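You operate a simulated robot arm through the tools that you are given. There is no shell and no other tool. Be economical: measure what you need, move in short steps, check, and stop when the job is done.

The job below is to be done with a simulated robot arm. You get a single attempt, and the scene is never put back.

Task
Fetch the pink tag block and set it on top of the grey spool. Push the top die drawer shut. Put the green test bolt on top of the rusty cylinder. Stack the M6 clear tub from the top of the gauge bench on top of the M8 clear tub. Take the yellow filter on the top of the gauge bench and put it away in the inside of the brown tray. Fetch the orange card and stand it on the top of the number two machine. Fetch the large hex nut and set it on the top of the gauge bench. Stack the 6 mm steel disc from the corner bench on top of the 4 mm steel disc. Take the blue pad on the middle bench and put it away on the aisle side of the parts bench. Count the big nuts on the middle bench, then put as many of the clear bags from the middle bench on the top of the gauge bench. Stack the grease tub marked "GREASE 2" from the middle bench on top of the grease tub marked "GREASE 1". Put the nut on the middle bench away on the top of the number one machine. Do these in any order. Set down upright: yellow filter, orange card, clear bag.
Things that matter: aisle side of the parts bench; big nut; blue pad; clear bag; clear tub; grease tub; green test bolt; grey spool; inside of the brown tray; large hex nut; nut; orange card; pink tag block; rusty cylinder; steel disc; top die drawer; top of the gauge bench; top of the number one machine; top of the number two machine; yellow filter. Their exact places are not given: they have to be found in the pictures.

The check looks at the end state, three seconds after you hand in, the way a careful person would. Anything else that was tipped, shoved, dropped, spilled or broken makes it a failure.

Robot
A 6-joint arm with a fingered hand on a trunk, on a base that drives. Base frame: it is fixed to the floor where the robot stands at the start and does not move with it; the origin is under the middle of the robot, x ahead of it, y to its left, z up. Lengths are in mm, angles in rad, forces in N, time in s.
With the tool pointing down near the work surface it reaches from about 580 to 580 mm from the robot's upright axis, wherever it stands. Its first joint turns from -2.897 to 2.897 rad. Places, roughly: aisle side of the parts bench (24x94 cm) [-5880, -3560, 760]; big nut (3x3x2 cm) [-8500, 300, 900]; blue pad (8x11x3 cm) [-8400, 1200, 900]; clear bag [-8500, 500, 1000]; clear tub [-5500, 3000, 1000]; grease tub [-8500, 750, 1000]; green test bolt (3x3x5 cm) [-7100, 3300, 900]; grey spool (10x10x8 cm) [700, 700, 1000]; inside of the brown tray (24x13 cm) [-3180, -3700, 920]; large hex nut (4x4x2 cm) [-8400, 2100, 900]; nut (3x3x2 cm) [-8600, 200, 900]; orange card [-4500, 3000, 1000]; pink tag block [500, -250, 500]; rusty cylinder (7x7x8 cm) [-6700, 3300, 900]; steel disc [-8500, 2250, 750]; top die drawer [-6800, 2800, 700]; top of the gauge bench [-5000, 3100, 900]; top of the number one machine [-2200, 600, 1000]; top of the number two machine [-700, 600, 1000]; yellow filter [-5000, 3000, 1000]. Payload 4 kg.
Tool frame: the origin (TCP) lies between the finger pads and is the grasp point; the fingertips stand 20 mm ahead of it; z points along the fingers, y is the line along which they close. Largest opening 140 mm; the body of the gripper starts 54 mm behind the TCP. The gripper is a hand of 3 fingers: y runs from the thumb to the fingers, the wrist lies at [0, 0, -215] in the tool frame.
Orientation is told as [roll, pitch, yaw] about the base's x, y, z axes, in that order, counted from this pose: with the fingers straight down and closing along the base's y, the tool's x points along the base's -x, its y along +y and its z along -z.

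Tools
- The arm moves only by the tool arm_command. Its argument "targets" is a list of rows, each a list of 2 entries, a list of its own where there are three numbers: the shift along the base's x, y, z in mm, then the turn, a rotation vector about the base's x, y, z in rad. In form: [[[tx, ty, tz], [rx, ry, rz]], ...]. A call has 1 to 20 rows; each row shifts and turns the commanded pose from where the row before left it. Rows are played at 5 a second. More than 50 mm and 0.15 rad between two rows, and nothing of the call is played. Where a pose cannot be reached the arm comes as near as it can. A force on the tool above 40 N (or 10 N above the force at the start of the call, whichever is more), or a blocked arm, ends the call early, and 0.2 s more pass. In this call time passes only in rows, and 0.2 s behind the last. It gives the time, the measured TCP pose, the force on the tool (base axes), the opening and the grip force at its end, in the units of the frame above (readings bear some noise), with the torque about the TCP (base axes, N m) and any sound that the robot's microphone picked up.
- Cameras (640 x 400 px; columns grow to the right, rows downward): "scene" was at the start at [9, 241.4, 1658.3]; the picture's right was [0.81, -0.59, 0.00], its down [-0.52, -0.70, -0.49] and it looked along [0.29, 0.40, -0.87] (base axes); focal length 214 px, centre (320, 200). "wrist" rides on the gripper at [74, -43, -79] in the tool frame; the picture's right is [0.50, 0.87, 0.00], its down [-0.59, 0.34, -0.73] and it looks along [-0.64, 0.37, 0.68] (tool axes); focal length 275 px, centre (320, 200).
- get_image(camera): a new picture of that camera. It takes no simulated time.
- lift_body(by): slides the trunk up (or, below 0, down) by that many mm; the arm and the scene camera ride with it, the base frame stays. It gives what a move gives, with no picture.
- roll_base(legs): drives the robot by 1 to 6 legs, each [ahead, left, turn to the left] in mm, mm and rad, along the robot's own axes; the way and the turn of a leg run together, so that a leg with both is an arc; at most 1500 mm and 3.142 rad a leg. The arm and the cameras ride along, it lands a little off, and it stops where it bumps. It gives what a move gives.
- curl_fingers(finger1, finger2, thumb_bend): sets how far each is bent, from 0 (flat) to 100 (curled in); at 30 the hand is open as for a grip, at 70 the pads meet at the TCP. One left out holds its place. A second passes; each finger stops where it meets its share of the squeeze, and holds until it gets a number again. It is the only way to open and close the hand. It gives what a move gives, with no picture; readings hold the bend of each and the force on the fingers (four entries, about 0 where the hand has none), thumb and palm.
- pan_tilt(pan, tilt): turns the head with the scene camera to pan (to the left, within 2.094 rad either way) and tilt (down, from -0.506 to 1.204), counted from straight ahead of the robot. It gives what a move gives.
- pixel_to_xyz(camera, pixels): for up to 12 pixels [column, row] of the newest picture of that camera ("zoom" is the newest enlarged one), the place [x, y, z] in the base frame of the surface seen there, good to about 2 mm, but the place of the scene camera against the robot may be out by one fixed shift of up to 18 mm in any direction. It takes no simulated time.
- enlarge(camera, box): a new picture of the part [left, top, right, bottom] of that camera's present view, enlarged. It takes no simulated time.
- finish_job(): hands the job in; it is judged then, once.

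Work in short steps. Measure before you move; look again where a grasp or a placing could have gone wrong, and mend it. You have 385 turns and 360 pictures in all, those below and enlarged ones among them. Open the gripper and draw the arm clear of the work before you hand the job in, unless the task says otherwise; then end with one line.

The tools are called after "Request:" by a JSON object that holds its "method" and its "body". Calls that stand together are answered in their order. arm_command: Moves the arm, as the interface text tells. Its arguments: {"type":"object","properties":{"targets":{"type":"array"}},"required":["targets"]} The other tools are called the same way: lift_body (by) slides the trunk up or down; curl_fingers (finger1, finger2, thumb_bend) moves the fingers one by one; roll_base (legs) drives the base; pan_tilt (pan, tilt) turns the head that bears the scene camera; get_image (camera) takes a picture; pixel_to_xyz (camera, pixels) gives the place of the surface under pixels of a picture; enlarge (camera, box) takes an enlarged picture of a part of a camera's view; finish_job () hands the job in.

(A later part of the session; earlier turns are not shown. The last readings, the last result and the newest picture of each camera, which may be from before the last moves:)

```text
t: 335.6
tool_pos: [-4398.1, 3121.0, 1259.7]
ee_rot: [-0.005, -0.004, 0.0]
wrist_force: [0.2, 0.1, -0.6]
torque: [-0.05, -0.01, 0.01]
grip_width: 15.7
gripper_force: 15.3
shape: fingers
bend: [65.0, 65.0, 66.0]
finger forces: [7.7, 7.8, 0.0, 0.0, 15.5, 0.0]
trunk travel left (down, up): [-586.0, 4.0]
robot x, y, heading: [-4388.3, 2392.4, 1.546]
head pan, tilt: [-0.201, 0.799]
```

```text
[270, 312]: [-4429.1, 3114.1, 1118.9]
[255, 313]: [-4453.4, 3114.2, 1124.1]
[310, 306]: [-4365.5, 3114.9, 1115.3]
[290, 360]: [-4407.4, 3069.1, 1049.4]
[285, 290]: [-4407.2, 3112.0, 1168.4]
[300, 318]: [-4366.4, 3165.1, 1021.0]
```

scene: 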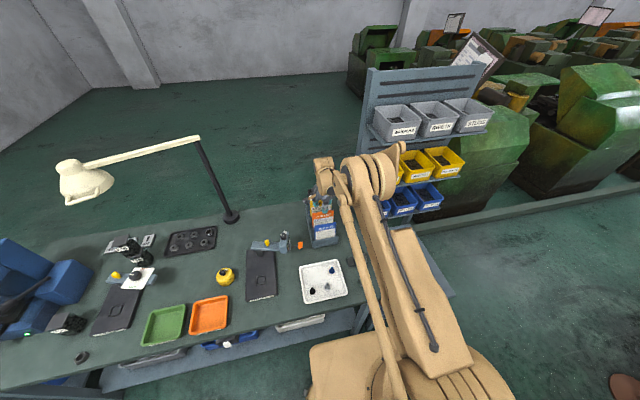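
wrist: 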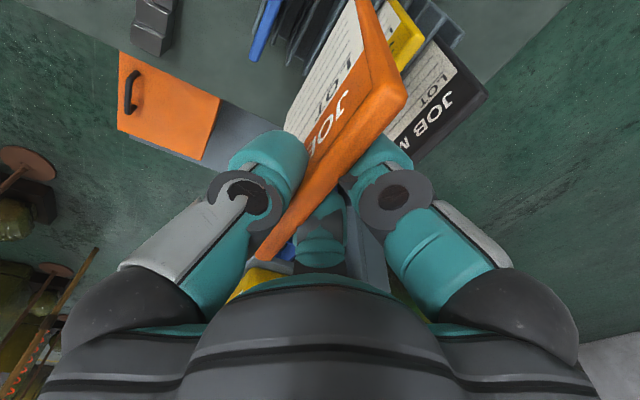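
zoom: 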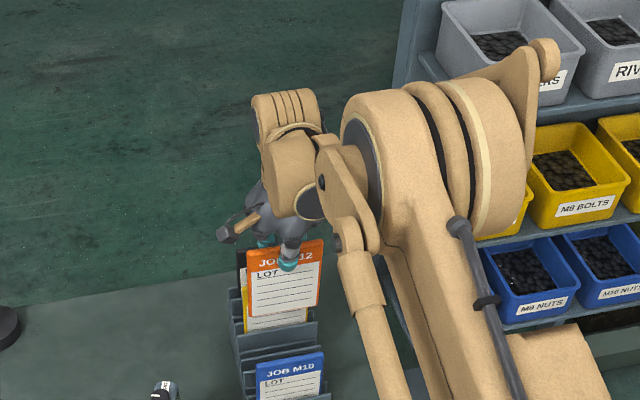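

Card bottom z≈1113: clear. Retract a bit and back off; then slide right to x≈−2990 and go back toward the aisle in stages.

Request:
{"method": "arm_command", "body": {"targets": [[[0, -45, 0], [0, 0, 0]], [[0, -45, 0], [0, 0, 0]], [[0, -40, 0], [0, 0, 0]]]}}

Request:
{"method": "roll_base", "body": {"legs": [[-500, 0, 0.02], [0, -1390, 0], [-1200, 0, 0]]}}

Request:
{"method": "pan_tilt", "body": {"pan": -2.09, "tilt": 0.7}}

Request:
{"method": "get_image", "body": {"camera": "scene"}}

```text
t: 336.4
tool_pos: [-4397.8, 2988.6, 1260.0]
ee_rot: [-0.004, -0.004, -0.001]
wrist_force: [0.4, 0.0, -1.5]
torque: [-0.01, 0.01, -0.01]
grip_width: 15.3
gripper_force: 15.4
shape: fingers
bend: [65.0, 65.0, 66.0]
finger forces: [7.7, 7.8, 0.0, 0.0, 15.5, 0.0]
trunk travel left (down, up): [-586.0, 4.0]
robot x, y, heading: [-4389.0, 2393.7, 1.55]
head pan, tilt: [-0.201, 0.799]
```

```text
t: 351.6
tool_pos: [-2998.5, 1305.9, 1260.7]
ee_rot: [-0.005, -0.003, 0.027]
wrist_force: [0.4, 0.3, -1.4]
torque: [-0.03, 0.0, 0.01]
grip_width: 15.6
gripper_force: 14.9
shape: fingers
bend: [65.0, 65.0, 66.0]
finger forces: [7.8, 7.8, 0.0, 0.1, 15.6, 0.0]
trunk travel left (down, up): [-586.0, 4.0]
robot x, y, heading: [-2973.0, 709.9, 1.574]
head pan, tilt: [-0.201, 0.799]
```

```text
t: 353.4
tool_pos: [-2997.2, 1305.7, 1259.7]
ee_rot: [-0.004, -0.003, 0.026]
wrist_force: [-0.2, 0.2, 0.0]
torque: [0.0, -0.01, -0.01]
grip_width: 15.5
gripper_force: 15.3
shape: fingers
bend: [65.0, 65.0, 66.0]
finger forces: [7.8, 7.8, 0.0, 0.0, 15.6, 0.1]
trunk travel left (down, up): [-586.0, 4.0]
robot x, y, heading: [-2976.1, 708.6, 1.577]
head pan, tilt: [-2.089, 0.7]
```

```text
220 pictures are left
```

scene: 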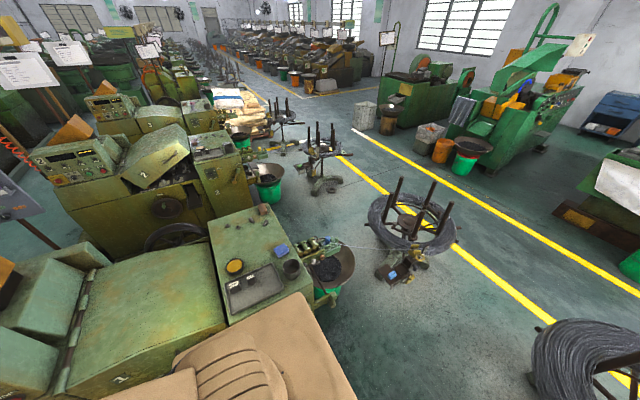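

Measure gap between coil 1's stand (390,270), bowl (340,270) and the west coil (535,350), plus machine 2 surfaces.

Request:
{"method": "pixel_to_xyz", "body": {"camera": "scene", "pixels": [[380, 278], [400, 285], [372, 235], [355, 270], [330, 295], [538, 345], [535, 380], [455, 245], [215, 140], [200, 155], [240, 150], [180, 145]]}}

Request:
{"method": "enlarge", "body": {"camera": "scene", "box": [130, 90, 290, 210]}}

```text
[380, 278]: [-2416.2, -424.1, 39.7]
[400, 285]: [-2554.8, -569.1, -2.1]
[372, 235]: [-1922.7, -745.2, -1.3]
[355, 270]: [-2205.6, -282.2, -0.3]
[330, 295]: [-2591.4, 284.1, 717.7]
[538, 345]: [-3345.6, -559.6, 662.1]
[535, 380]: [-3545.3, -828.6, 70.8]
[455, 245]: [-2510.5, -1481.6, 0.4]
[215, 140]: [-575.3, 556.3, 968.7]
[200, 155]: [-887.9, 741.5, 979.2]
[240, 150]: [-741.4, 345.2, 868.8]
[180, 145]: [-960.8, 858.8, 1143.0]
```

```text
3.33 times, centred on (210, 150) of scene
```

zoom: 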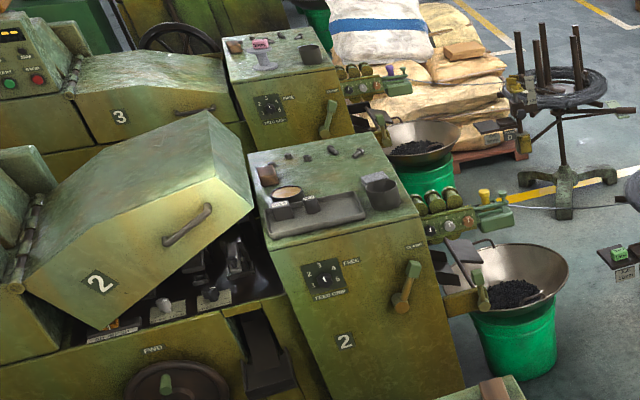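

Gap is fine. Drive to the aisle, along it, turn to heading 0, and come up between machines 1 and 2 (x≈−1500).

Request:
{"method": "roll_base", "body": {"legs": [[-1500, 0, 0], [-870, 0, 0], [0, -1470, 0], [0, 0, -1.577]]}}

Request:
{"method": "pan_tilt", "body": {"pan": 0.7, "tilt": 0.6}}

Request:
{"method": "get_image", "body": {"camera": "scene"}}

```text
t: 375.9
tool_pos: [-838.8, -1558.2, 1259.5]
ee_rot: [-0.005, -0.004, -1.53]
wrist_force: [0.1, 0.5, -0.8]
torque: [-0.02, 0.03, 0.01]
grip_width: 14.9
gripper_force: 13.9
shape: fingers
bend: [65.0, 65.0, 66.0]
finger forces: [7.1, 7.0, 0.1, 0.0, 14.1, 0.0]
trunk travel left (down, up): [-586.0, 4.0]
robot x, y, heading: [-1435.3, -1589.2, 0.015]
head pan, tilt: [-2.089, 0.7]
```

```text
t: 378.4
tool_pos: [-837.8, -1557.3, 1259.8]
ee_rot: [-0.006, -0.004, -1.531]
wrist_force: [-0.2, 0.2, -0.6]
torque: [-0.02, 0.01, 0.0]
grip_width: 15.0
gripper_force: 14.5
shape: fingers
bend: [65.0, 65.0, 66.0]
finger forces: [6.9, 7.0, 0.1, 0.0, 14.1, 0.0]
trunk travel left (down, up): [-586.0, 4.0]
robot x, y, heading: [-1431.6, -1589.5, 0.017]
head pan, tilt: [0.7, 0.6]
```

```text
218 pictures are left
```

scene: 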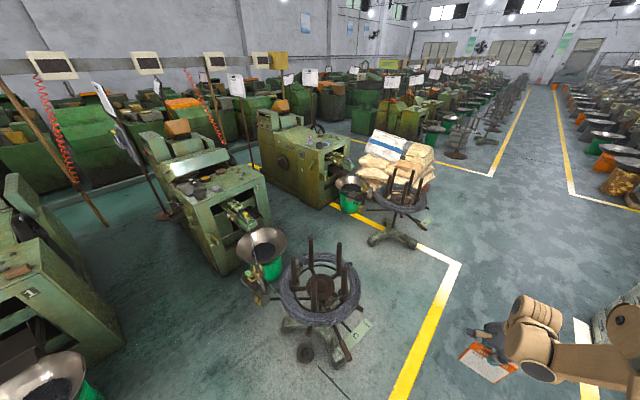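

Measure the entry gap: job stand 2 (255,295), coil 2's left edge (280,290), bowl 1 (75,370), machine 2's corners.

Request:
{"method": "pixel_to_xyz", "body": {"camera": "scene", "pixels": [[248, 290], [262, 305], [280, 290], [86, 365], [100, 390], [300, 352], [238, 262], [225, 272], [190, 200], [205, 185], [240, 180], [120, 345]]}}

Request:
{"method": "enlarge", "body": {"camera": "scene", "box": [130, 110, 290, 230]}}

```text
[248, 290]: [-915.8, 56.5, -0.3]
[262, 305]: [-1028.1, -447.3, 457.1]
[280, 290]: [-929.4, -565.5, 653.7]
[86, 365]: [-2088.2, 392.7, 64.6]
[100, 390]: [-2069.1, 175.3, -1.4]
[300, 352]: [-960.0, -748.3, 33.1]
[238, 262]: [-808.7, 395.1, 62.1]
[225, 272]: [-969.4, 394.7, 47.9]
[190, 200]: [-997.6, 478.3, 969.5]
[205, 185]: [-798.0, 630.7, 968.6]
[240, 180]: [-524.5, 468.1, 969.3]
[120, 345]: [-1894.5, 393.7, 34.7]
```

```text
3.33 times, centred on (210, 170) of scene
```

zoom: 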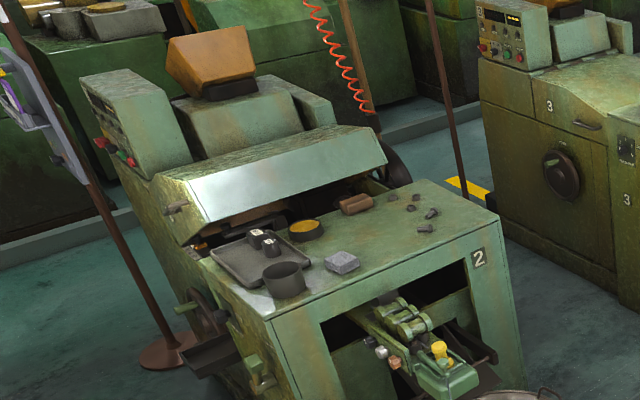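

Machine 2's table: x −1000…−500, y ≈ 400…750, z 969, free in the middle right (231,184). Measure the free patch and objects' locations.

Request:
{"method": "pixel_to_xyz", "body": {"camera": "zoom", "pixels": [[390, 245], [420, 250], [370, 235], [350, 290], [342, 262], [285, 280], [355, 205], [412, 210], [430, 228], [470, 240], [305, 230], [385, 160]]}}

```text
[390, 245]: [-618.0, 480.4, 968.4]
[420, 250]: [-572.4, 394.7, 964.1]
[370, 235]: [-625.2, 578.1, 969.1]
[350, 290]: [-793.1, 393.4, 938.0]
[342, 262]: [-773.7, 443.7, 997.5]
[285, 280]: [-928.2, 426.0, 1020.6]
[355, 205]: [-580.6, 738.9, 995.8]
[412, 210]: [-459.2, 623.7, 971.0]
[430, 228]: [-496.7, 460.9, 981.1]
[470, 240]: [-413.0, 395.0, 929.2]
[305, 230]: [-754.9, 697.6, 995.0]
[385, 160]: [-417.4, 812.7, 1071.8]
```

Target spot (-670,560). Go up between the machines to y≈480 with x≈−1490, then check.

Request:
{"method": "roll_base", "body": {"legs": [[-55, 1450, -0.015], [0, 600, 0]]}}

Request:
{"method": "pan_tilt", "body": {"pan": 0.3, "tilt": 0.8}}

Request:
{"method": "get_image", "body": {"camera": "scene"}}

Request:
{"method": "get_image", "body": {"camera": "wrist"}}

```text
t: 388.7
tool_pos: [-907.7, 514.7, 1260.6]
ee_rot: [-0.004, -0.003, -1.545]
wrist_force: [0.5, 0.3, -1.0]
torque: [-0.02, 0.0, 0.02]
grip_width: 14.9
gripper_force: 14.0
shape: fingers
bend: [65.0, 65.0, 66.0]
finger forces: [6.9, 7.0, 0.1, 0.0, 14.1, 0.1]
trunk travel left (down, up): [-586.0, 4.0]
robot x, y, heading: [-1501.5, 492.2, 0.004]
head pan, tilt: [0.7, 0.6]
```

```text
t: 389.6
tool_pos: [-908.9, 513.8, 1261.3]
ee_rot: [-0.004, -0.004, -1.546]
wrist_force: [-0.8, -0.7, -1.4]
torque: [0.0, 0.04, -0.04]
grip_width: 15.0
gripper_force: 14.0
shape: fingers
bend: [65.0, 65.0, 66.0]
finger forces: [6.9, 7.0, 0.0, 0.0, 14.0, 0.0]
trunk travel left (down, up): [-586.0, 4.0]
robot x, y, heading: [-1503.6, 488.9, 0.005]
head pan, tilt: [0.3, 0.799]
```

```text
216 pictures are left
```

scene: 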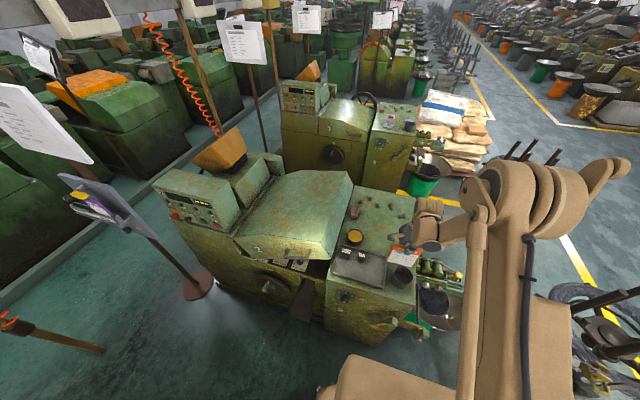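

```text
215 pictures are left
```

wrist: 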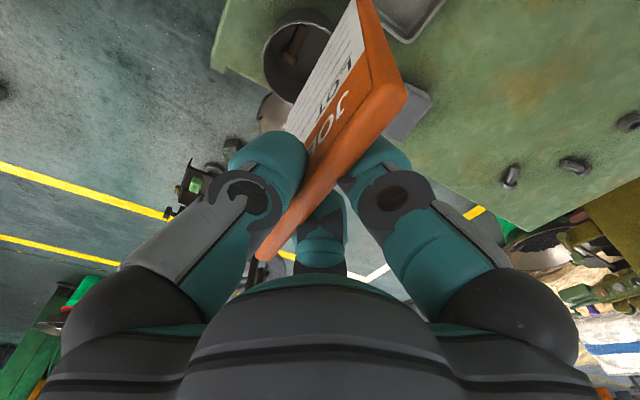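

Drive 140 ahead, then extend the arm toward (-670,560) and look.

Request:
{"method": "roll_base", "body": {"legs": [[140, 0, 0]]}}

Request:
{"method": "arm_command", "body": {"targets": [[[40, 20, 0], [0, 0, 0]], [[40, 20, 0], [0, 0, 0]]]}}

Request:
{"method": "get_image", "body": {"camera": "wrist"}}

Request:
{"method": "get_image", "body": {"camera": "scene"}}

```text
t: 390.9
tool_pos: [-767.6, 514.2, 1260.0]
ee_rot: [-0.004, -0.004, -1.546]
wrist_force: [1.4, -0.1, -1.3]
torque: [-0.02, 0.01, 0.03]
grip_width: 15.0
gripper_force: 14.0
shape: fingers
bend: [65.0, 65.0, 66.0]
finger forces: [7.1, 7.1, 0.0, 0.0, 14.1, 0.0]
trunk travel left (down, up): [-586.0, 4.0]
robot x, y, heading: [-1361.8, 491.5, 0.0]
head pan, tilt: [0.3, 0.799]
```

```text
t: 391.5
tool_pos: [-681.2, 555.6, 1260.1]
ee_rot: [-0.008, -0.005, -1.549]
wrist_force: [-0.1, -0.7, -1.2]
torque: [-0.03, -0.01, 0.0]
grip_width: 14.7
gripper_force: 14.1
shape: fingers
bend: [65.0, 65.0, 66.0]
finger forces: [7.2, 7.1, 0.1, 0.0, 14.5, 0.0]
trunk travel left (down, up): [-586.0, 4.0]
robot x, y, heading: [-1362.1, 491.0, -0.001]
head pan, tilt: [0.3, 0.799]
```

```text
214 pictures are left
```

wrist: 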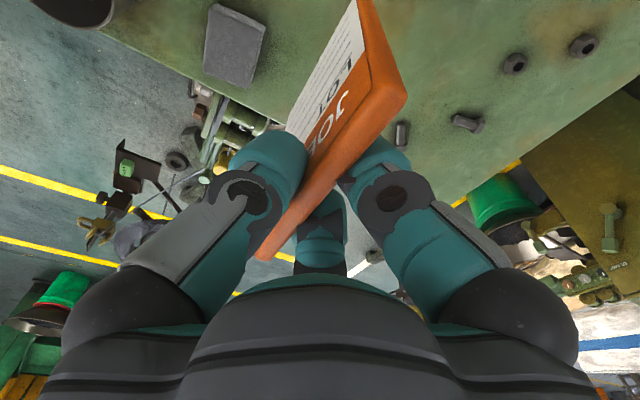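

```text
213 pictures are left
```

scene: 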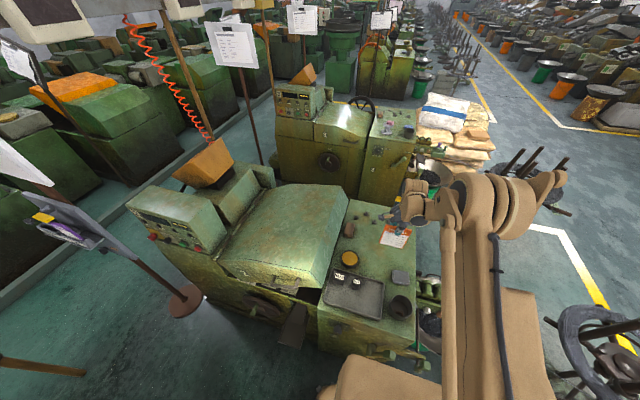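

Measure neighbouring parts around the landing spot.

Request:
{"method": "pixel_to_xyz", "body": {"camera": "wrist", "pixels": [[400, 130], [465, 122], [514, 64], [240, 70], [430, 60], [270, 110], [400, 40], [378, 95], [262, 250]]}}

```text
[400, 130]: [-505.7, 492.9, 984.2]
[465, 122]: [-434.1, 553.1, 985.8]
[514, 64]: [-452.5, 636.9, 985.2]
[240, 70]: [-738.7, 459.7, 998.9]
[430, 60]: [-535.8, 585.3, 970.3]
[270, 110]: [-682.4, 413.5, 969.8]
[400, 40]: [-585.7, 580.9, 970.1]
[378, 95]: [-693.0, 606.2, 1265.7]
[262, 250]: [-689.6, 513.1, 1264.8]
```

Spot is clear (surface 970). Lower the trunk 132 mm, then fine steps to contact.

Request:
{"method": "lift_body", "body": {"by": -132}}

Request:
{"method": "arm_command", "body": {"targets": [[[0, 0, -3], [0, 0, 0]], [[0, 0, -2], [0, 0, 0]], [[0, 0, -2], [0, 0, 0]]]}}

Request:
{"method": "enlarge", "body": {"camera": "scene", "box": [320, 170, 464, 300]}}

```text
t: 393.1
tool_pos: [-684.6, 556.7, 1130.6]
ee_rot: [-0.005, -0.003, -1.546]
wrist_force: [0.2, 0.1, -1.3]
torque: [-0.03, -0.02, 0.03]
grip_width: 15.0
gripper_force: 14.7
shape: fingers
bend: [65.0, 65.0, 66.0]
finger forces: [7.2, 7.1, 0.0, 0.0, 14.5, 0.0]
trunk travel left (down, up): [-454.0, 136.0]
robot x, y, heading: [-1362.5, 492.2, 0.004]
head pan, tilt: [0.3, 0.799]
```

```text
t: 393.9
tool_pos: [-684.2, 553.4, 1123.2]
ee_rot: [-0.004, -0.004, -1.549]
wrist_force: [-0.4, 0.2, -1.6]
torque: [-0.03, 0.0, -0.02]
grip_width: 14.8
gripper_force: 15.4
shape: fingers
bend: [65.0, 65.0, 66.0]
finger forces: [7.3, 7.2, 0.1, 0.0, 14.4, 0.1]
trunk travel left (down, up): [-454.0, 136.0]
robot x, y, heading: [-1361.8, 494.5, 0.002]
head pan, tilt: [0.3, 0.799]
```

```text
3.08 times, centred on (392, 235) of scene
```

zoom: 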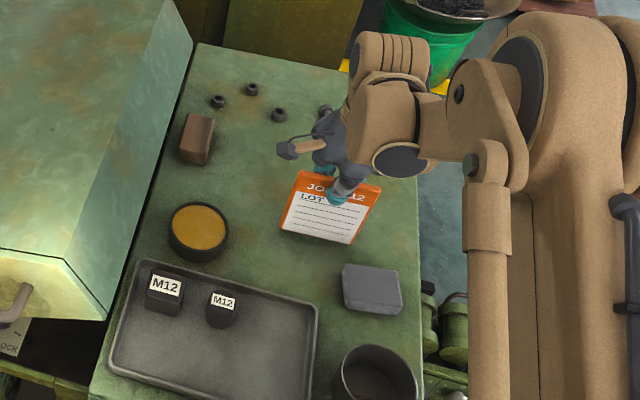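

Continue lowering in 1.5 mm steps.

Request:
{"method": "arm_command", "body": {"targets": [[[0, 0, -2], [0, 0, 0]], [[0, 0, -1.5], [0, 0, 0]], [[0, 0, -1.5], [0, 0, 0]], [[0, 0, -1.5], [0, 0, 0]]]}}

```text
t: 394.9
tool_pos: [-685.0, 554.6, 1117.4]
ee_rot: [-0.005, -0.004, -1.549]
wrist_force: [-0.2, -0.3, -1.0]
torque: [0.01, 0.01, 0.0]
grip_width: 14.5
gripper_force: 14.5
shape: fingers
bend: [65.0, 65.0, 66.0]
finger forces: [7.3, 7.2, 0.0, 0.1, 14.5, 0.1]
trunk travel left (down, up): [-454.0, 136.0]
robot x, y, heading: [-1363.6, 491.5, 0.008]
head pan, tilt: [0.3, 0.799]
```

Request:
{"method": "arm_command", "body": {"targets": [[[0, 0, -1.5], [0, 0, 0]], [[0, 0, -1.5], [0, 0, 0]]]}}

Request:
{"method": "get_image", "body": {"camera": "wrist"}}

```text
t: 395.5
tool_pos: [-685.6, 554.9, 1114.4]
ee_rot: [-0.006, -0.002, -1.547]
wrist_force: [0.0, -0.3, 13.2]
torque: [0.03, 0.06, 0.02]
grip_width: 14.6
gripper_force: 16.4
shape: fingers
bend: [65.0, 65.0, 66.0]
finger forces: [8.4, 8.4, 0.0, 0.1, 16.2, 0.0]
trunk travel left (down, up): [-454.0, 136.0]
robot x, y, heading: [-1361.2, 495.0, 0.005]
head pan, tilt: [0.3, 0.799]
```

```text
211 pictures are left
```

wrist: 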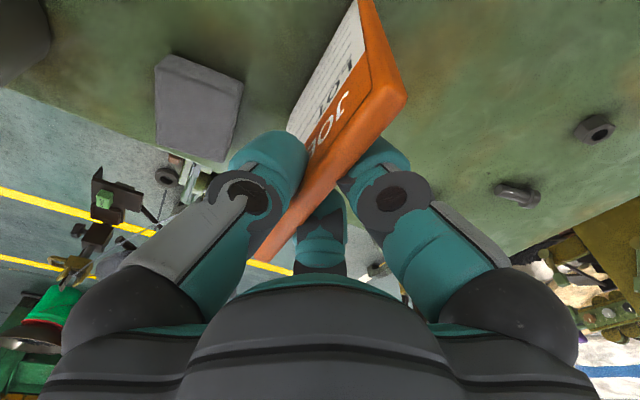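

Contact. Relax 1 mm, open slightly, and look before moving.

Request:
{"method": "arm_command", "body": {"targets": [[[0, 0, 1], [0, 0, 0]]]}}

Request:
{"method": "curl_fingers", "body": {"finger1": 57, "finger2": 57, "thumb_bend": 58}}

Request:
{"method": "get_image", "body": {"camera": "wrist"}}

```text
t: 395.9
tool_pos: [-685.6, 556.4, 1115.5]
ee_rot: [-0.004, -0.005, -1.548]
wrist_force: [-0.4, 0.4, 9.1]
torque: [0.0, 0.02, 0.0]
grip_width: 14.6
gripper_force: 15.7
shape: fingers
bend: [65.0, 65.0, 66.0]
finger forces: [8.2, 8.2, 0.0, 0.0, 16.0, 0.1]
trunk travel left (down, up): [-454.0, 136.0]
robot x, y, heading: [-1362.5, 493.7, 0.004]
head pan, tilt: [0.3, 0.799]
```

```text
t: 396.9
tool_pos: [-684.3, 555.8, 1115.0]
ee_rot: [-0.004, -0.004, -1.548]
wrist_force: [-0.4, -0.7, 0.0]
torque: [-0.02, 0.0, 0.01]
grip_width: 43.3
gripper_force: 0.1
shape: fingers
bend: [56.0, 56.0, 57.0]
finger forces: [0.0, 0.0, 0.0, 0.1, 0.0, 0.0]
trunk travel left (down, up): [-454.0, 136.0]
robot x, y, heading: [-1361.9, 491.4, 0.002]
head pan, tilt: [0.3, 0.799]
```

```text
210 pictures are left
```

wrist: 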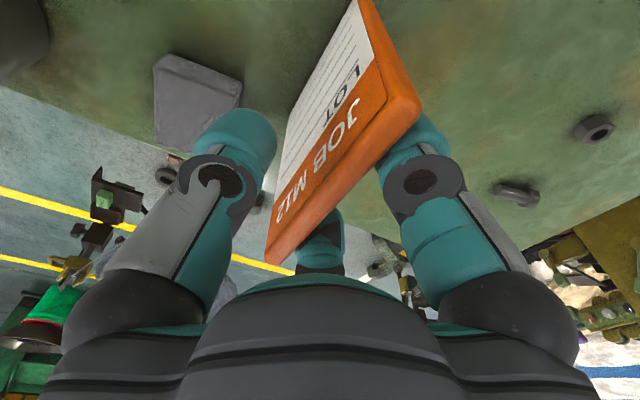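

Check whether it stands freely: measure face points at different heights.

Request:
{"method": "pixel_to_xyz", "body": {"camera": "wrist", "pixels": [[310, 190], [330, 100], [345, 40], [355, 10], [372, 100], [385, 130], [410, 110], [300, 130]]}}

```text
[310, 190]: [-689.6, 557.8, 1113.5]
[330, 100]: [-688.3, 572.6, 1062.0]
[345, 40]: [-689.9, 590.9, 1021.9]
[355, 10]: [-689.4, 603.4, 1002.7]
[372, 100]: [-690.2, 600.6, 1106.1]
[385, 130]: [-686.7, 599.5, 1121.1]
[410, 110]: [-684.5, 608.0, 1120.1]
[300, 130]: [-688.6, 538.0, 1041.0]
```

The card stands vertical and free. Lift straight up.

Request:
{"method": "lift_body", "body": {"by": 130}}

Request:
{"method": "get_image", "body": {"camera": "wrist"}}

```text
t: 398.5
tool_pos: [-684.5, 556.1, 1244.1]
ee_rot: [-0.004, -0.003, -1.549]
wrist_force: [0.0, -1.9, 0.2]
torque: [0.0, 0.04, 0.04]
grip_width: 42.8
gripper_force: 0.1
shape: fingers
bend: [56.0, 56.0, 57.0]
finger forces: [0.1, 0.0, 0.1, 0.1, 0.1, 0.0]
trunk travel left (down, up): [-584.0, 6.0]
robot x, y, heading: [-1361.9, 494.9, -0.001]
head pan, tilt: [0.3, 0.799]
```

```text
209 pictures are left
```

wrist: 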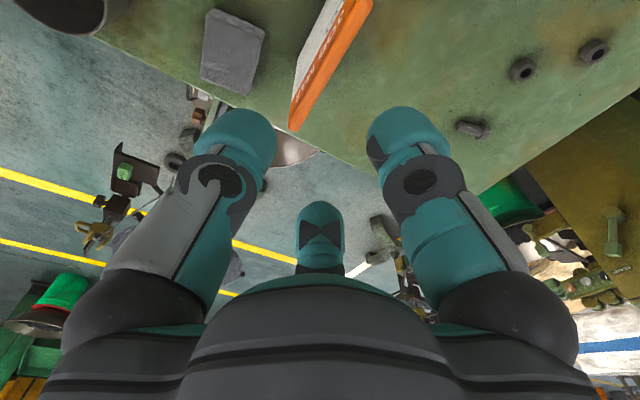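

Card stands. Retract, drive back out to the aisle and west to x≈−2970, and look south for the brown tray.

Request:
{"method": "arm_command", "body": {"targets": [[[-45, 0, 0], [0, 0, 0]], [[-45, 0, 0], [0, 0, 0]], [[-45, 0, 0], [0, 0, 0]], [[-45, 0, 0], [0, 0, 0]]]}}

Request:
{"method": "roll_base", "body": {"legs": [[-140, 0, 0], [0, -600, 0], [0, -1480, 0], [-1470, 0, 0]]}}

Request:
{"method": "pan_tilt", "body": {"pan": -1.7, "tilt": 0.5}}

Request:
{"method": "get_image", "body": {"camera": "scene"}}

```text
t: 399.5
tool_pos: [-863.1, 555.6, 1247.8]
ee_rot: [-0.005, -0.002, -1.546]
wrist_force: [-0.6, -0.2, 0.1]
torque: [0.01, 0.0, 0.02]
grip_width: 43.4
gripper_force: 0.0
shape: fingers
bend: [56.0, 56.0, 57.0]
finger forces: [0.0, 0.1, 0.0, 0.1, 0.1, 0.0]
out of reach, approached as far as the arm can: row 4
trunk travel left (down, up): [-584.0, 6.0]
robot x, y, heading: [-1364.4, 492.0, 0.0]
head pan, tilt: [0.3, 0.799]
```

```text
t: 417.8
tool_pos: [-2474.8, -1537.1, 1247.4]
ee_rot: [-0.007, -0.002, -1.555]
wrist_force: [-0.5, -0.4, 0.3]
torque: [-0.02, 0.02, -0.04]
grip_width: 43.2
gripper_force: 0.0
shape: fingers
bend: [56.0, 56.0, 57.0]
finger forces: [0.0, 0.0, 0.0, 0.0, 0.0, 0.0]
trunk travel left (down, up): [-584.0, 6.0]
robot x, y, heading: [-2981.4, -1593.7, -0.007]
head pan, tilt: [0.3, 0.799]
```

```text
t: 419.7
tool_pos: [-2473.6, -1535.7, 1246.5]
ee_rot: [-0.006, -0.002, -1.554]
wrist_force: [0.3, 0.3, 0.3]
torque: [-0.01, 0.0, 0.02]
grip_width: 43.3
gripper_force: 0.1
shape: fingers
bend: [56.0, 56.0, 57.0]
finger forces: [0.0, 0.0, 0.1, 0.1, 0.0, 0.0]
trunk travel left (down, up): [-584.0, 6.0]
robot x, y, heading: [-2977.2, -1599.5, -0.005]
head pan, tilt: [-1.7, 0.499]
```

```text
208 pictures are left
```

scene: 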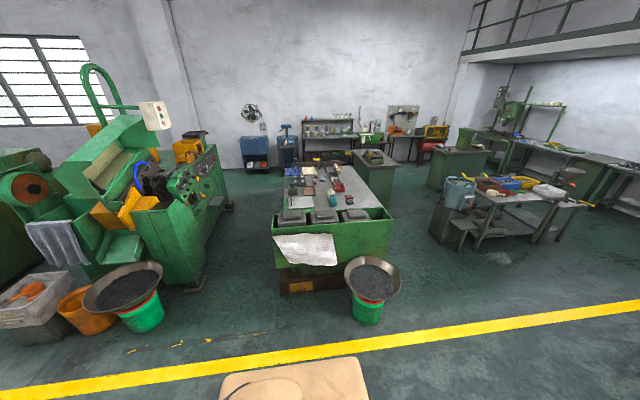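

Zoom into the green table and the bench at right.

Request:
{"method": "enlarge", "body": {"camera": "scene", "box": [265, 145, 409, 235]}}

Request:
{"method": "pixel_to_xyz", "body": {"camera": "zoom", "pixels": [[110, 150], [150, 90], [90, 170], [60, 200], [200, 180], [430, 180], [300, 100], [80, 120]]}}

Request:
{"method": "enlarge", "body": {"camera": "scene", "box": [430, 140, 630, 260]}}

Request:
{"method": "pixel_to_xyz", "body": {"camera": "scene", "pixels": [[500, 195], [540, 195], [480, 250], [460, 195], [590, 175], [545, 180], [515, 180], [330, 225], [290, 200]]}}

```text
4.44 times, centred on (337, 190) of scene
```

zoom: 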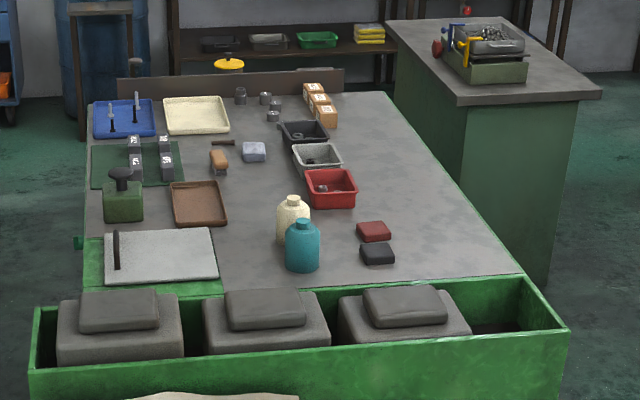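

```text
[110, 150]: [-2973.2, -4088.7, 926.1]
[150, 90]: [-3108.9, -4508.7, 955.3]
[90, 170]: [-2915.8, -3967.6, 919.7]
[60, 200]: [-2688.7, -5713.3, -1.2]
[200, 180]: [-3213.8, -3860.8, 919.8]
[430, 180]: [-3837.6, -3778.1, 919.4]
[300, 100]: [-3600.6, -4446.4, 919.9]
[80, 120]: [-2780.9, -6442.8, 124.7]
```

```text
3.20 times, centred on (530, 200) of scene
```

zoom: 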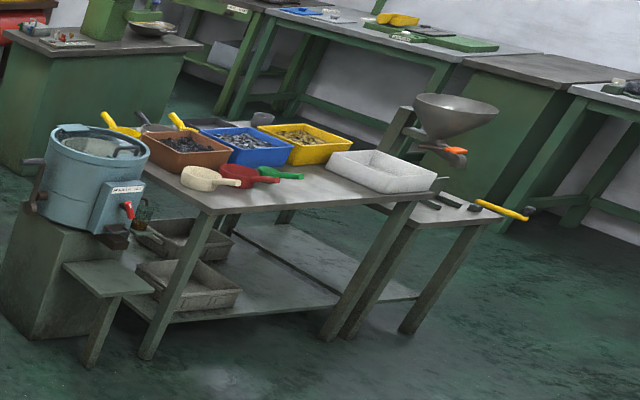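

```text
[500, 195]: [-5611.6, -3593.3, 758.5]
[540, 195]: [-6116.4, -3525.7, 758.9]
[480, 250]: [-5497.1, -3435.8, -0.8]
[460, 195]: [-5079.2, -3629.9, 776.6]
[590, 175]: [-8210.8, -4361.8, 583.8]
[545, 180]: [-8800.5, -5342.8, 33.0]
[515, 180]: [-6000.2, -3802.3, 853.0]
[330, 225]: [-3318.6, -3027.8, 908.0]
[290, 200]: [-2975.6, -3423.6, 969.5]
```

Brown tray at zoom (198,203), nearest the table's east side. Measure that side's aisle width.

Request:
{"method": "pixel_to_xyz", "body": {"camera": "scene", "pixels": [[205, 292], [232, 207], [235, 240], [275, 285], [280, 250], [220, 240], [372, 320], [350, 290], [310, 290], [258, 195], [225, 180]]}}

Request:
{"method": "enlarge", "body": {"camera": "scene", "box": [180, 150, 300, 300]}}

```text
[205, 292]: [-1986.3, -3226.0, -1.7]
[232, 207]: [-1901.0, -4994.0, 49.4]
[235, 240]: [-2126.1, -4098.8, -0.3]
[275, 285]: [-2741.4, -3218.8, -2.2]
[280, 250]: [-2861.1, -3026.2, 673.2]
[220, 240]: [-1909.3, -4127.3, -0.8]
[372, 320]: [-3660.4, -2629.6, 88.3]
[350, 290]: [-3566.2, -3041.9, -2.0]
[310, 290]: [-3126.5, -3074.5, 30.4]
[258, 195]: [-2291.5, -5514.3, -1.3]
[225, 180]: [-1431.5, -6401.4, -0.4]
```

```text
2.67 times, centred on (240, 225) of scene
```

zoom: 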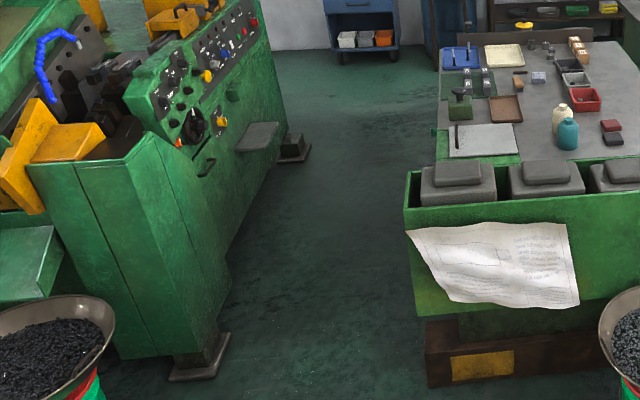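

The east-side gap (~830 mm) suits the tray. Now fetch the filter: go up to the gauge bench.

Request:
{"method": "roll_base", "body": {"legs": [[0, 0, 1.576], [1500, 0, 0], [1500, 0, 0], [450, 0, 0], [0, 1500, 0], [0, 410, 0]]}}

Request:
{"method": "pan_tilt", "body": {"pan": 0.0, "tilt": 0.7}}

Request:
{"method": "get_image", "body": {"camera": "scene"}}

```text
t: 449.3
tool_pos: [-5135.0, 2186.5, 1247.4]
ee_rot: [-0.007, -0.005, 0.08]
wrist_force: [0.7, -0.2, -0.1]
torque: [-0.04, 0.01, 0.05]
grip_width: 43.0
gripper_force: 0.0
shape: fingers
bend: [56.0, 56.0, 57.0]
finger forces: [0.0, 0.1, 0.0, 0.1, 0.0, 0.0]
trunk travel left (down, up): [-584.0, 6.0]
robot x, y, heading: [-5038.5, 1690.1, 1.637]
head pan, tilt: [-1.7, 0.499]
```

```text
t: 451.1
tool_pos: [-5132.7, 2185.7, 1246.6]
ee_rot: [-0.007, -0.004, 0.08]
wrist_force: [0.1, 0.0, 1.2]
torque: [-0.02, 0.01, -0.01]
grip_width: 43.4
gripper_force: 0.1
shape: fingers
bend: [56.0, 56.0, 57.0]
finger forces: [0.0, 0.0, 0.0, 0.0, 0.1, 0.0]
trunk travel left (down, up): [-584.0, 6.0]
robot x, y, heading: [-5046.0, 1692.2, 1.629]
head pan, tilt: [0.0, 0.7]
```

```text
204 pictures are left
```

scene: 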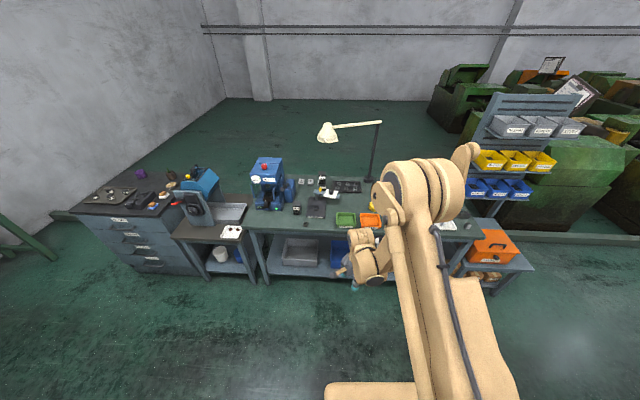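

Correct heading and approach the filter.

Request:
{"method": "roll_base", "body": {"legs": [[0, 0, -0.06], [660, -165, 0]]}}

Request:
{"method": "lift_body", "body": {"by": -100}}

Request:
{"method": "get_image", "body": {"camera": "wrist"}}

Request:
{"method": "get_image", "body": {"camera": "scene"}}

```text
t: 455.2
tool_pos: [-4945.1, 2844.7, 1247.1]
ee_rot: [-0.008, -0.003, 0.03]
wrist_force: [0.1, 0.7, -0.3]
torque: [-0.01, 0.0, 0.0]
grip_width: 43.3
gripper_force: 0.0
shape: fingers
bend: [56.0, 56.0, 57.0]
finger forces: [0.1, 0.1, 0.0, 0.0, 0.1, 0.0]
trunk travel left (down, up): [-584.0, 6.0]
robot x, y, heading: [-4876.3, 2344.4, 1.576]
head pan, tilt: [0.0, 0.7]
```

```text
t: 456.5
tool_pos: [-4945.5, 2844.7, 1146.0]
ee_rot: [-0.007, -0.004, 0.027]
wrist_force: [0.9, 0.9, 0.4]
torque: [-0.01, 0.01, -0.01]
grip_width: 43.4
gripper_force: 0.1
shape: fingers
bend: [56.0, 56.0, 57.0]
finger forces: [0.0, 0.0, 0.1, 0.0, 0.1, 0.0]
trunk travel left (down, up): [-484.0, 106.0]
robot x, y, heading: [-4874.5, 2338.8, 1.576]
head pan, tilt: [0.0, 0.7]
```

```text
203 pictures are left
```

wrist: 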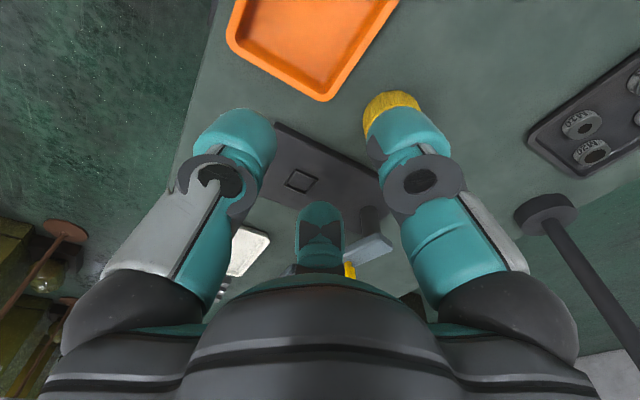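

```text
202 pictures are left
```

scene: 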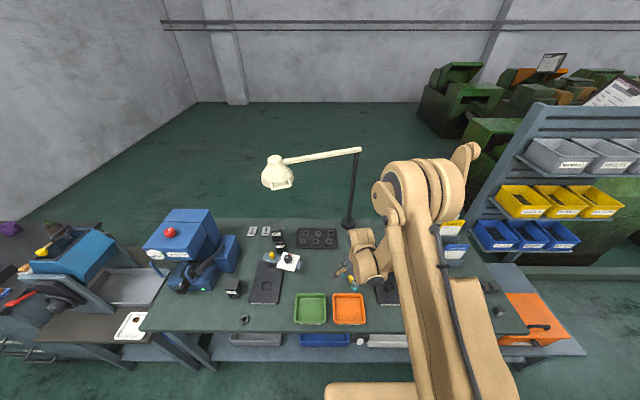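

Filter shows at (392,108). Measure and move over; open wider.

Request:
{"method": "pixel_to_xyz", "body": {"camera": "wrist", "pixels": [[392, 104], [370, 108], [415, 105], [395, 95]]}}

Request:
{"method": "curl_fingers", "body": {"finger1": 38, "finger2": 38, "thumb_bend": 38}}

Request:
{"method": "arm_command", "body": {"targets": [[[20, 30, 0], [0, 0, 0]], [[20, 30, 0], [0, 0, 0]], [[10, 30, 0], [0, 0, 0]]]}}

Request:
{"method": "get_image", "body": {"camera": "wrist"}}

```text
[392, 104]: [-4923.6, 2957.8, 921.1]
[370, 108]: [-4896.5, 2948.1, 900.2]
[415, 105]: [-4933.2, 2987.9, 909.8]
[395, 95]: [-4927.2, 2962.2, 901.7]
```

```text
t: 457.5
tool_pos: [-4944.8, 2843.4, 1146.9]
ee_rot: [-0.007, -0.004, 0.03]
wrist_force: [-0.4, -0.9, 0.8]
torque: [-0.04, 0.01, -0.01]
grip_width: 100.8
gripper_force: 0.1
shape: fingers
bend: [38.0, 38.0, 38.0]
finger forces: [0.1, 0.0, 0.0, 0.1, 0.0, 0.0]
trunk travel left (down, up): [-484.0, 106.0]
robot x, y, heading: [-4879.6, 2342.3, 1.58]
head pan, tilt: [0.0, 0.7]
```

```text
t: 458.3
tool_pos: [-4896.1, 2934.4, 1144.8]
ee_rot: [-0.007, -0.004, 0.027]
wrist_force: [-0.2, 0.3, 0.6]
torque: [-0.02, -0.02, 0.03]
grip_width: 100.7
gripper_force: 0.0
shape: fingers
bend: [38.0, 38.0, 38.0]
finger forces: [0.1, 0.1, 0.0, 0.1, 0.1, 0.0]
trunk travel left (down, up): [-484.0, 106.0]
robot x, y, heading: [-4878.7, 2344.1, 1.573]
head pan, tilt: [0.0, 0.7]
```

```text
201 pictures are left
```

wrist: 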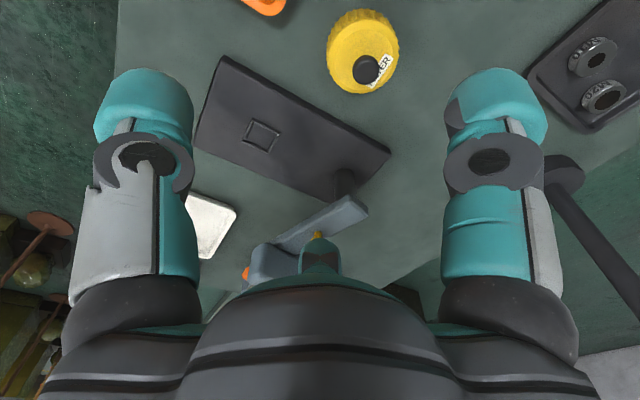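

Request:
{"method": "pixel_to_xyz", "body": {"camera": "wrist", "pixels": [[367, 68], [330, 55], [398, 60], [362, 92], [365, 15], [345, 80], [395, 78], [375, 40]]}}

Request:
{"method": "enlarge", "body": {"camera": "wrist", "box": [310, 0, 420, 110]}}

```text
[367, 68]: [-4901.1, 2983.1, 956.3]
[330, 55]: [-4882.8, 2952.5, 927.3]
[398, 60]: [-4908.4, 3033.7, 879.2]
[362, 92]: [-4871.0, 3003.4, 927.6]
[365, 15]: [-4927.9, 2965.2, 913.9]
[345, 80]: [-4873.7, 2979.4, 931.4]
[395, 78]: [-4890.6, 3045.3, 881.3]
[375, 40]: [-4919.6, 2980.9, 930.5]
```

```text
3.64 times, centred on (365, 55) of wrist
```

zoom: 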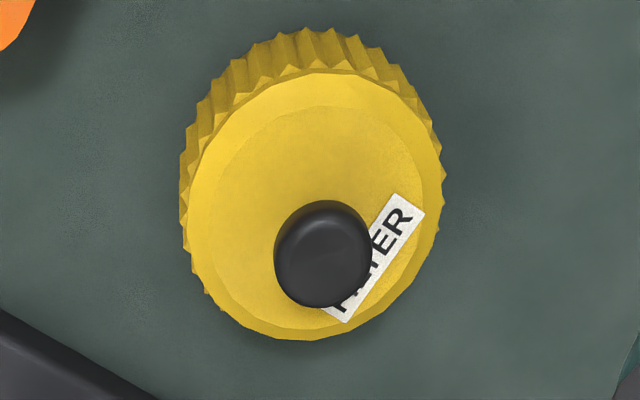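

The filter's black knob (centre (-4901,2983), top 956, plate 930) is the best grip for setting into a tray. Align, pre-close to 54, and lower.

Request:
{"method": "curl_fingers", "body": {"finger1": 54, "finger2": 54, "thumb_bend": 54}}

Request:
{"method": "arm_command", "body": {"targets": [[[-3, 25, 0], [0, 0, 0]], [[-2, 24, 0], [0, 0, 0]]]}}

Request:
{"method": "lift_body", "body": {"by": -120}}

Request:
{"method": "get_image", "body": {"camera": "wrist"}}

```text
t: 459.3
tool_pos: [-4895.9, 2934.3, 1144.5]
ee_rot: [-0.008, -0.003, 0.029]
wrist_force: [0.0, 0.5, 0.4]
torque: [-0.05, 0.01, -0.01]
grip_width: 51.5
gripper_force: 0.1
shape: fingers
bend: [54.0, 54.0, 54.0]
finger forces: [0.0, 0.0, 0.0, 0.1, 0.1, 0.1]
trunk travel left (down, up): [-484.0, 106.0]
robot x, y, heading: [-4881.1, 2343.9, 1.583]
head pan, tilt: [0.0, 0.7]
```

```text
t: 459.9
tool_pos: [-4901.2, 2983.2, 1144.3]
ee_rot: [-0.005, -0.002, 0.029]
wrist_force: [0.8, -0.9, 0.1]
torque: [0.03, -0.02, 0.0]
grip_width: 51.0
gripper_force: 0.0
shape: fingers
bend: [54.0, 54.0, 54.0]
finger forces: [0.1, 0.0, 0.0, 0.0, 0.1, 0.1]
trunk travel left (down, up): [-484.0, 106.0]
robot x, y, heading: [-4879.9, 2343.2, 1.578]
head pan, tilt: [0.0, 0.7]
```

```text
t: 461.4
tool_pos: [-4900.4, 2981.2, 1024.0]
ee_rot: [-0.007, -0.003, 0.029]
wrist_force: [-0.1, 0.0, 0.1]
torque: [-0.01, 0.02, 0.0]
grip_width: 51.3
gripper_force: 0.0
shape: fingers
bend: [54.0, 54.0, 54.0]
finger forces: [0.0, 0.0, 0.1, 0.1, 0.1, 0.0]
trunk travel left (down, up): [-364.0, 226.0]
robot x, y, heading: [-4883.0, 2341.7, 1.577]
head pan, tilt: [0.0, 0.7]
```

```text
199 pictures are left
```

wrist: 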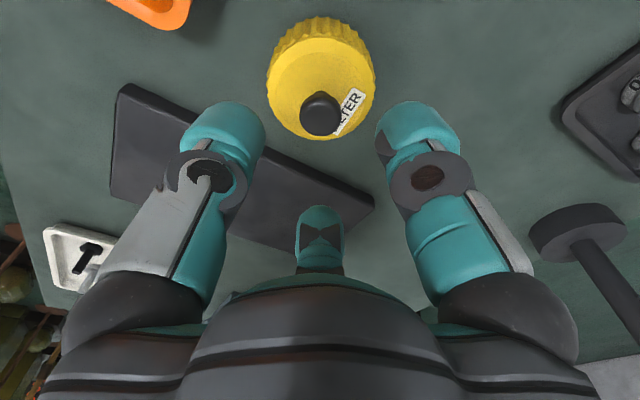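

Request:
{"method": "pixel_to_xyz", "body": {"camera": "wrist", "pixels": [[320, 116], [302, 115], [340, 115], [320, 97], [320, 132]]}}

```text
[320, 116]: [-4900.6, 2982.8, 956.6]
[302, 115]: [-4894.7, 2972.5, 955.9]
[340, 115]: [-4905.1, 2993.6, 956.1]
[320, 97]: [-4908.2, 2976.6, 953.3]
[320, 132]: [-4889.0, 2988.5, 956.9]
```

Centred. Lower 65 mm and grip the knob.

Request:
{"method": "lift_body", "body": {"by": -65}}

Request:
{"method": "curl_fingers", "body": {"finger1": 74, "finger2": 74, "thumb_bend": 74}}

Request:
{"method": "get_image", "body": {"camera": "wrist"}}

```text
t: 462.5
tool_pos: [-4900.7, 2981.9, 959.9]
ee_rot: [-0.006, -0.003, 0.028]
wrist_force: [0.4, 0.3, 0.9]
torque: [0.01, 0.0, 0.03]
grip_width: 51.1
gripper_force: 0.1
shape: fingers
bend: [54.0, 54.0, 54.0]
finger forces: [0.0, 0.0, 0.1, 0.1, 0.0, 0.0]
trunk travel left (down, up): [-299.0, 291.0]
robot x, y, heading: [-4878.4, 2341.7, 1.582]
head pan, tilt: [0.0, 0.7]
```

```text
t: 463.5
tool_pos: [-4900.1, 2982.7, 959.2]
ee_rot: [-0.007, -0.003, 0.027]
wrist_force: [0.0, -0.2, -0.6]
torque: [-0.02, -0.01, 0.01]
grip_width: 18.1
gripper_force: 19.0
shape: fingers
bend: [64.0, 64.0, 66.0]
finger forces: [11.2, 12.2, 0.0, 0.0, 13.7, 0.0]
trunk travel left (down, up): [-299.0, 291.0]
robot x, y, heading: [-4875.9, 2340.8, 1.581]
head pan, tilt: [0.0, 0.7]
```

```text
198 pictures are left
```

wrist: 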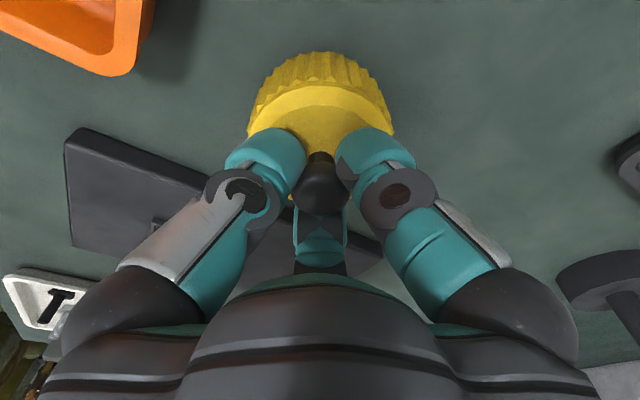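

Gripped by the knob. Lift and check.

Request:
{"method": "lift_body", "body": {"by": 250}}

Request:
{"method": "get_image", "body": {"camera": "wrist"}}

```text
t: 466.1
tool_pos: [-4900.9, 2982.5, 1209.9]
ee_rot: [-0.008, -0.003, 0.028]
wrist_force: [0.2, 0.3, -1.0]
torque: [0.01, 0.0, 0.0]
grip_width: 17.9
gripper_force: 18.6
shape: fingers
bend: [64.0, 64.0, 66.0]
finger forces: [11.0, 12.3, 0.0, 0.0, 13.6, 0.0]
trunk travel left (down, up): [-549.0, 41.0]
robot x, y, heading: [-4879.8, 2341.0, 1.578]
head pan, tilt: [0.0, 0.7]
```

```text
197 pictures are left
```

wrist: 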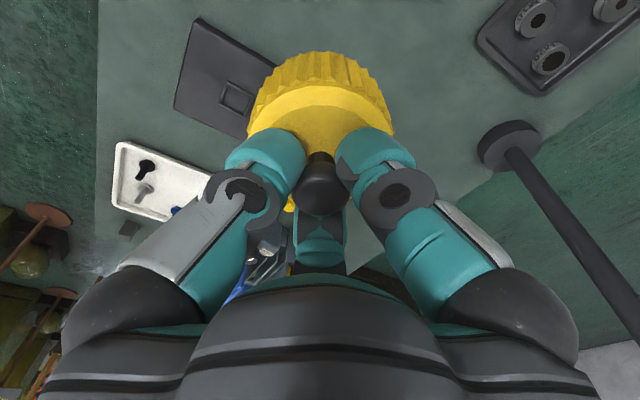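

Held. Travel: back off, right to x≈−2990, and south to the aisle.

Request:
{"method": "roll_base", "body": {"legs": [[-450, 0, -0.007], [0, -1500, 0], [0, -385, 0], [-1500, 0, 0], [-1500, 0, 0], [-590, 0, 0]]}}

Request:
{"method": "roll_base", "body": {"legs": [[0, -470, 0], [0, 0, 1.55]]}}

Request:
{"method": "pan_tilt", "body": {"pan": 0.9, "tilt": 0.6}}

Request:
{"method": "get_image", "body": {"camera": "scene"}}

```text
t: 494.9
tool_pos: [-2957.9, -1050.1, 1209.1]
ee_rot: [-0.006, -0.004, 0.03]
wrist_force: [0.2, 0.6, -1.5]
torque: [-0.01, -0.01, 0.0]
grip_width: 17.9
gripper_force: 18.3
shape: fingers
bend: [64.0, 64.0, 66.0]
finger forces: [11.1, 12.3, 0.0, 0.0, 13.6, 0.0]
trunk travel left (down, up): [-549.0, 41.0]
robot x, y, heading: [-2939.9, -1689.5, 1.584]
head pan, tilt: [0.0, 0.7]
```

```text
t: 501.5
tool_pos: [-3101.3, -1699.6, 1208.5]
ee_rot: [-0.008, -0.002, 1.59]
wrist_force: [-0.1, 0.9, -1.4]
torque: [0.03, 0.02, -0.01]
grip_width: 17.8
gripper_force: 17.9
shape: fingers
bend: [64.0, 64.0, 66.0]
finger forces: [11.2, 12.0, 0.0, 0.1, 13.0, 0.0]
trunk travel left (down, up): [-549.0, 41.0]
robot x, y, heading: [-2461.2, -1683.2, 3.144]
head pan, tilt: [0.0, 0.7]
```

```text
t: 502.7
tool_pos: [-3101.9, -1699.0, 1208.5]
ee_rot: [-0.005, -0.004, 1.591]
wrist_force: [0.6, -0.6, -1.3]
torque: [0.0, -0.01, -0.01]
grip_width: 17.6
gripper_force: 17.8
shape: fingers
bend: [64.0, 64.0, 66.0]
finger forces: [11.2, 11.9, 0.0, 0.0, 13.0, 0.0]
trunk travel left (down, up): [-549.0, 41.0]
robot x, y, heading: [-2460.5, -1686.0, 3.141]
head pan, tilt: [0.901, 0.6]
```

```text
196 pictures are left
```

scene: 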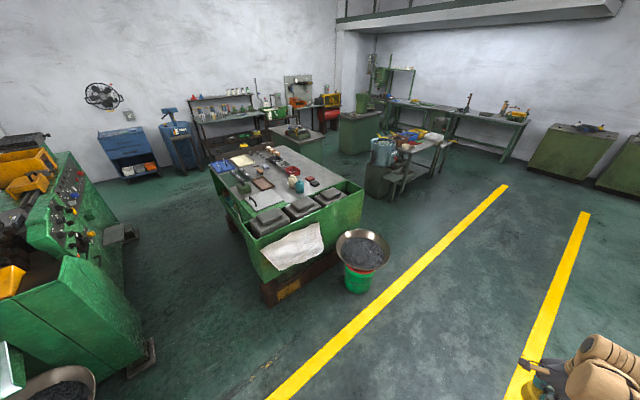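

Measure the gap corners before entering.

Request:
{"method": "pixel_to_xyz", "body": {"camera": "scene", "pixels": [[265, 300], [262, 280], [215, 190], [150, 350], [130, 235], [195, 260], [222, 195], [263, 184], [270, 186], [255, 188]]}}

Request:
{"method": "enlarge", "body": {"camera": "scene", "box": [200, 130, 344, 230]}}

```text
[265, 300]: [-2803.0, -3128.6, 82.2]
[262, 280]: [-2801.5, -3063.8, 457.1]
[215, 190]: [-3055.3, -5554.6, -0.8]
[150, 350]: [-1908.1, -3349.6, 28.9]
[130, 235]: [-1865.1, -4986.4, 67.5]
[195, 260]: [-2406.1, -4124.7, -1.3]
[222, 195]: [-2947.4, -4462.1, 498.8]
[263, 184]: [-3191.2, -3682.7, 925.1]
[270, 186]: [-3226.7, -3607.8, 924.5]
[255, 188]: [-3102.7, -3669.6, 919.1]
```

```text
4.00 times, centred on (272, 180) of scene
```

zoom: 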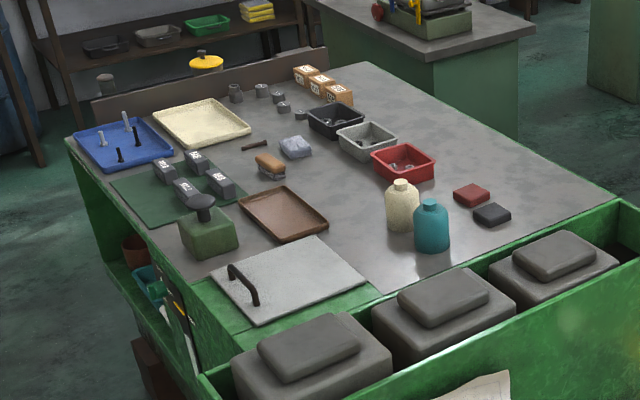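

Drive left (south) to y≈−3680 with x≈−2490.

Request:
{"method": "roll_base", "body": {"legs": [[0, 1000, 0], [25, 985, 0]]}}

Request:
{"method": "get_image", "body": {"camera": "wrist"}}

```text
t: 512.6
tool_pos: [-3130.7, -3681.6, 1210.6]
ee_rot: [-0.007, -0.005, 1.587]
wrist_force: [0.2, -0.1, -1.3]
torque: [-0.04, 0.02, 0.01]
grip_width: 17.4
gripper_force: 18.0
shape: fingers
bend: [64.0, 64.0, 66.0]
finger forces: [11.3, 12.1, 0.0, 0.1, 13.0, 0.1]
trunk travel left (down, up): [-549.0, 41.0]
robot x, y, heading: [-2488.5, -3665.9, 3.137]
head pan, tilt: [0.901, 0.6]
```

```text
194 pictures are left
```

wrist: 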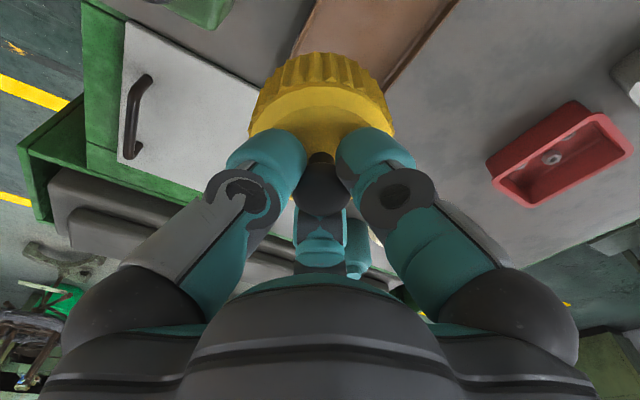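

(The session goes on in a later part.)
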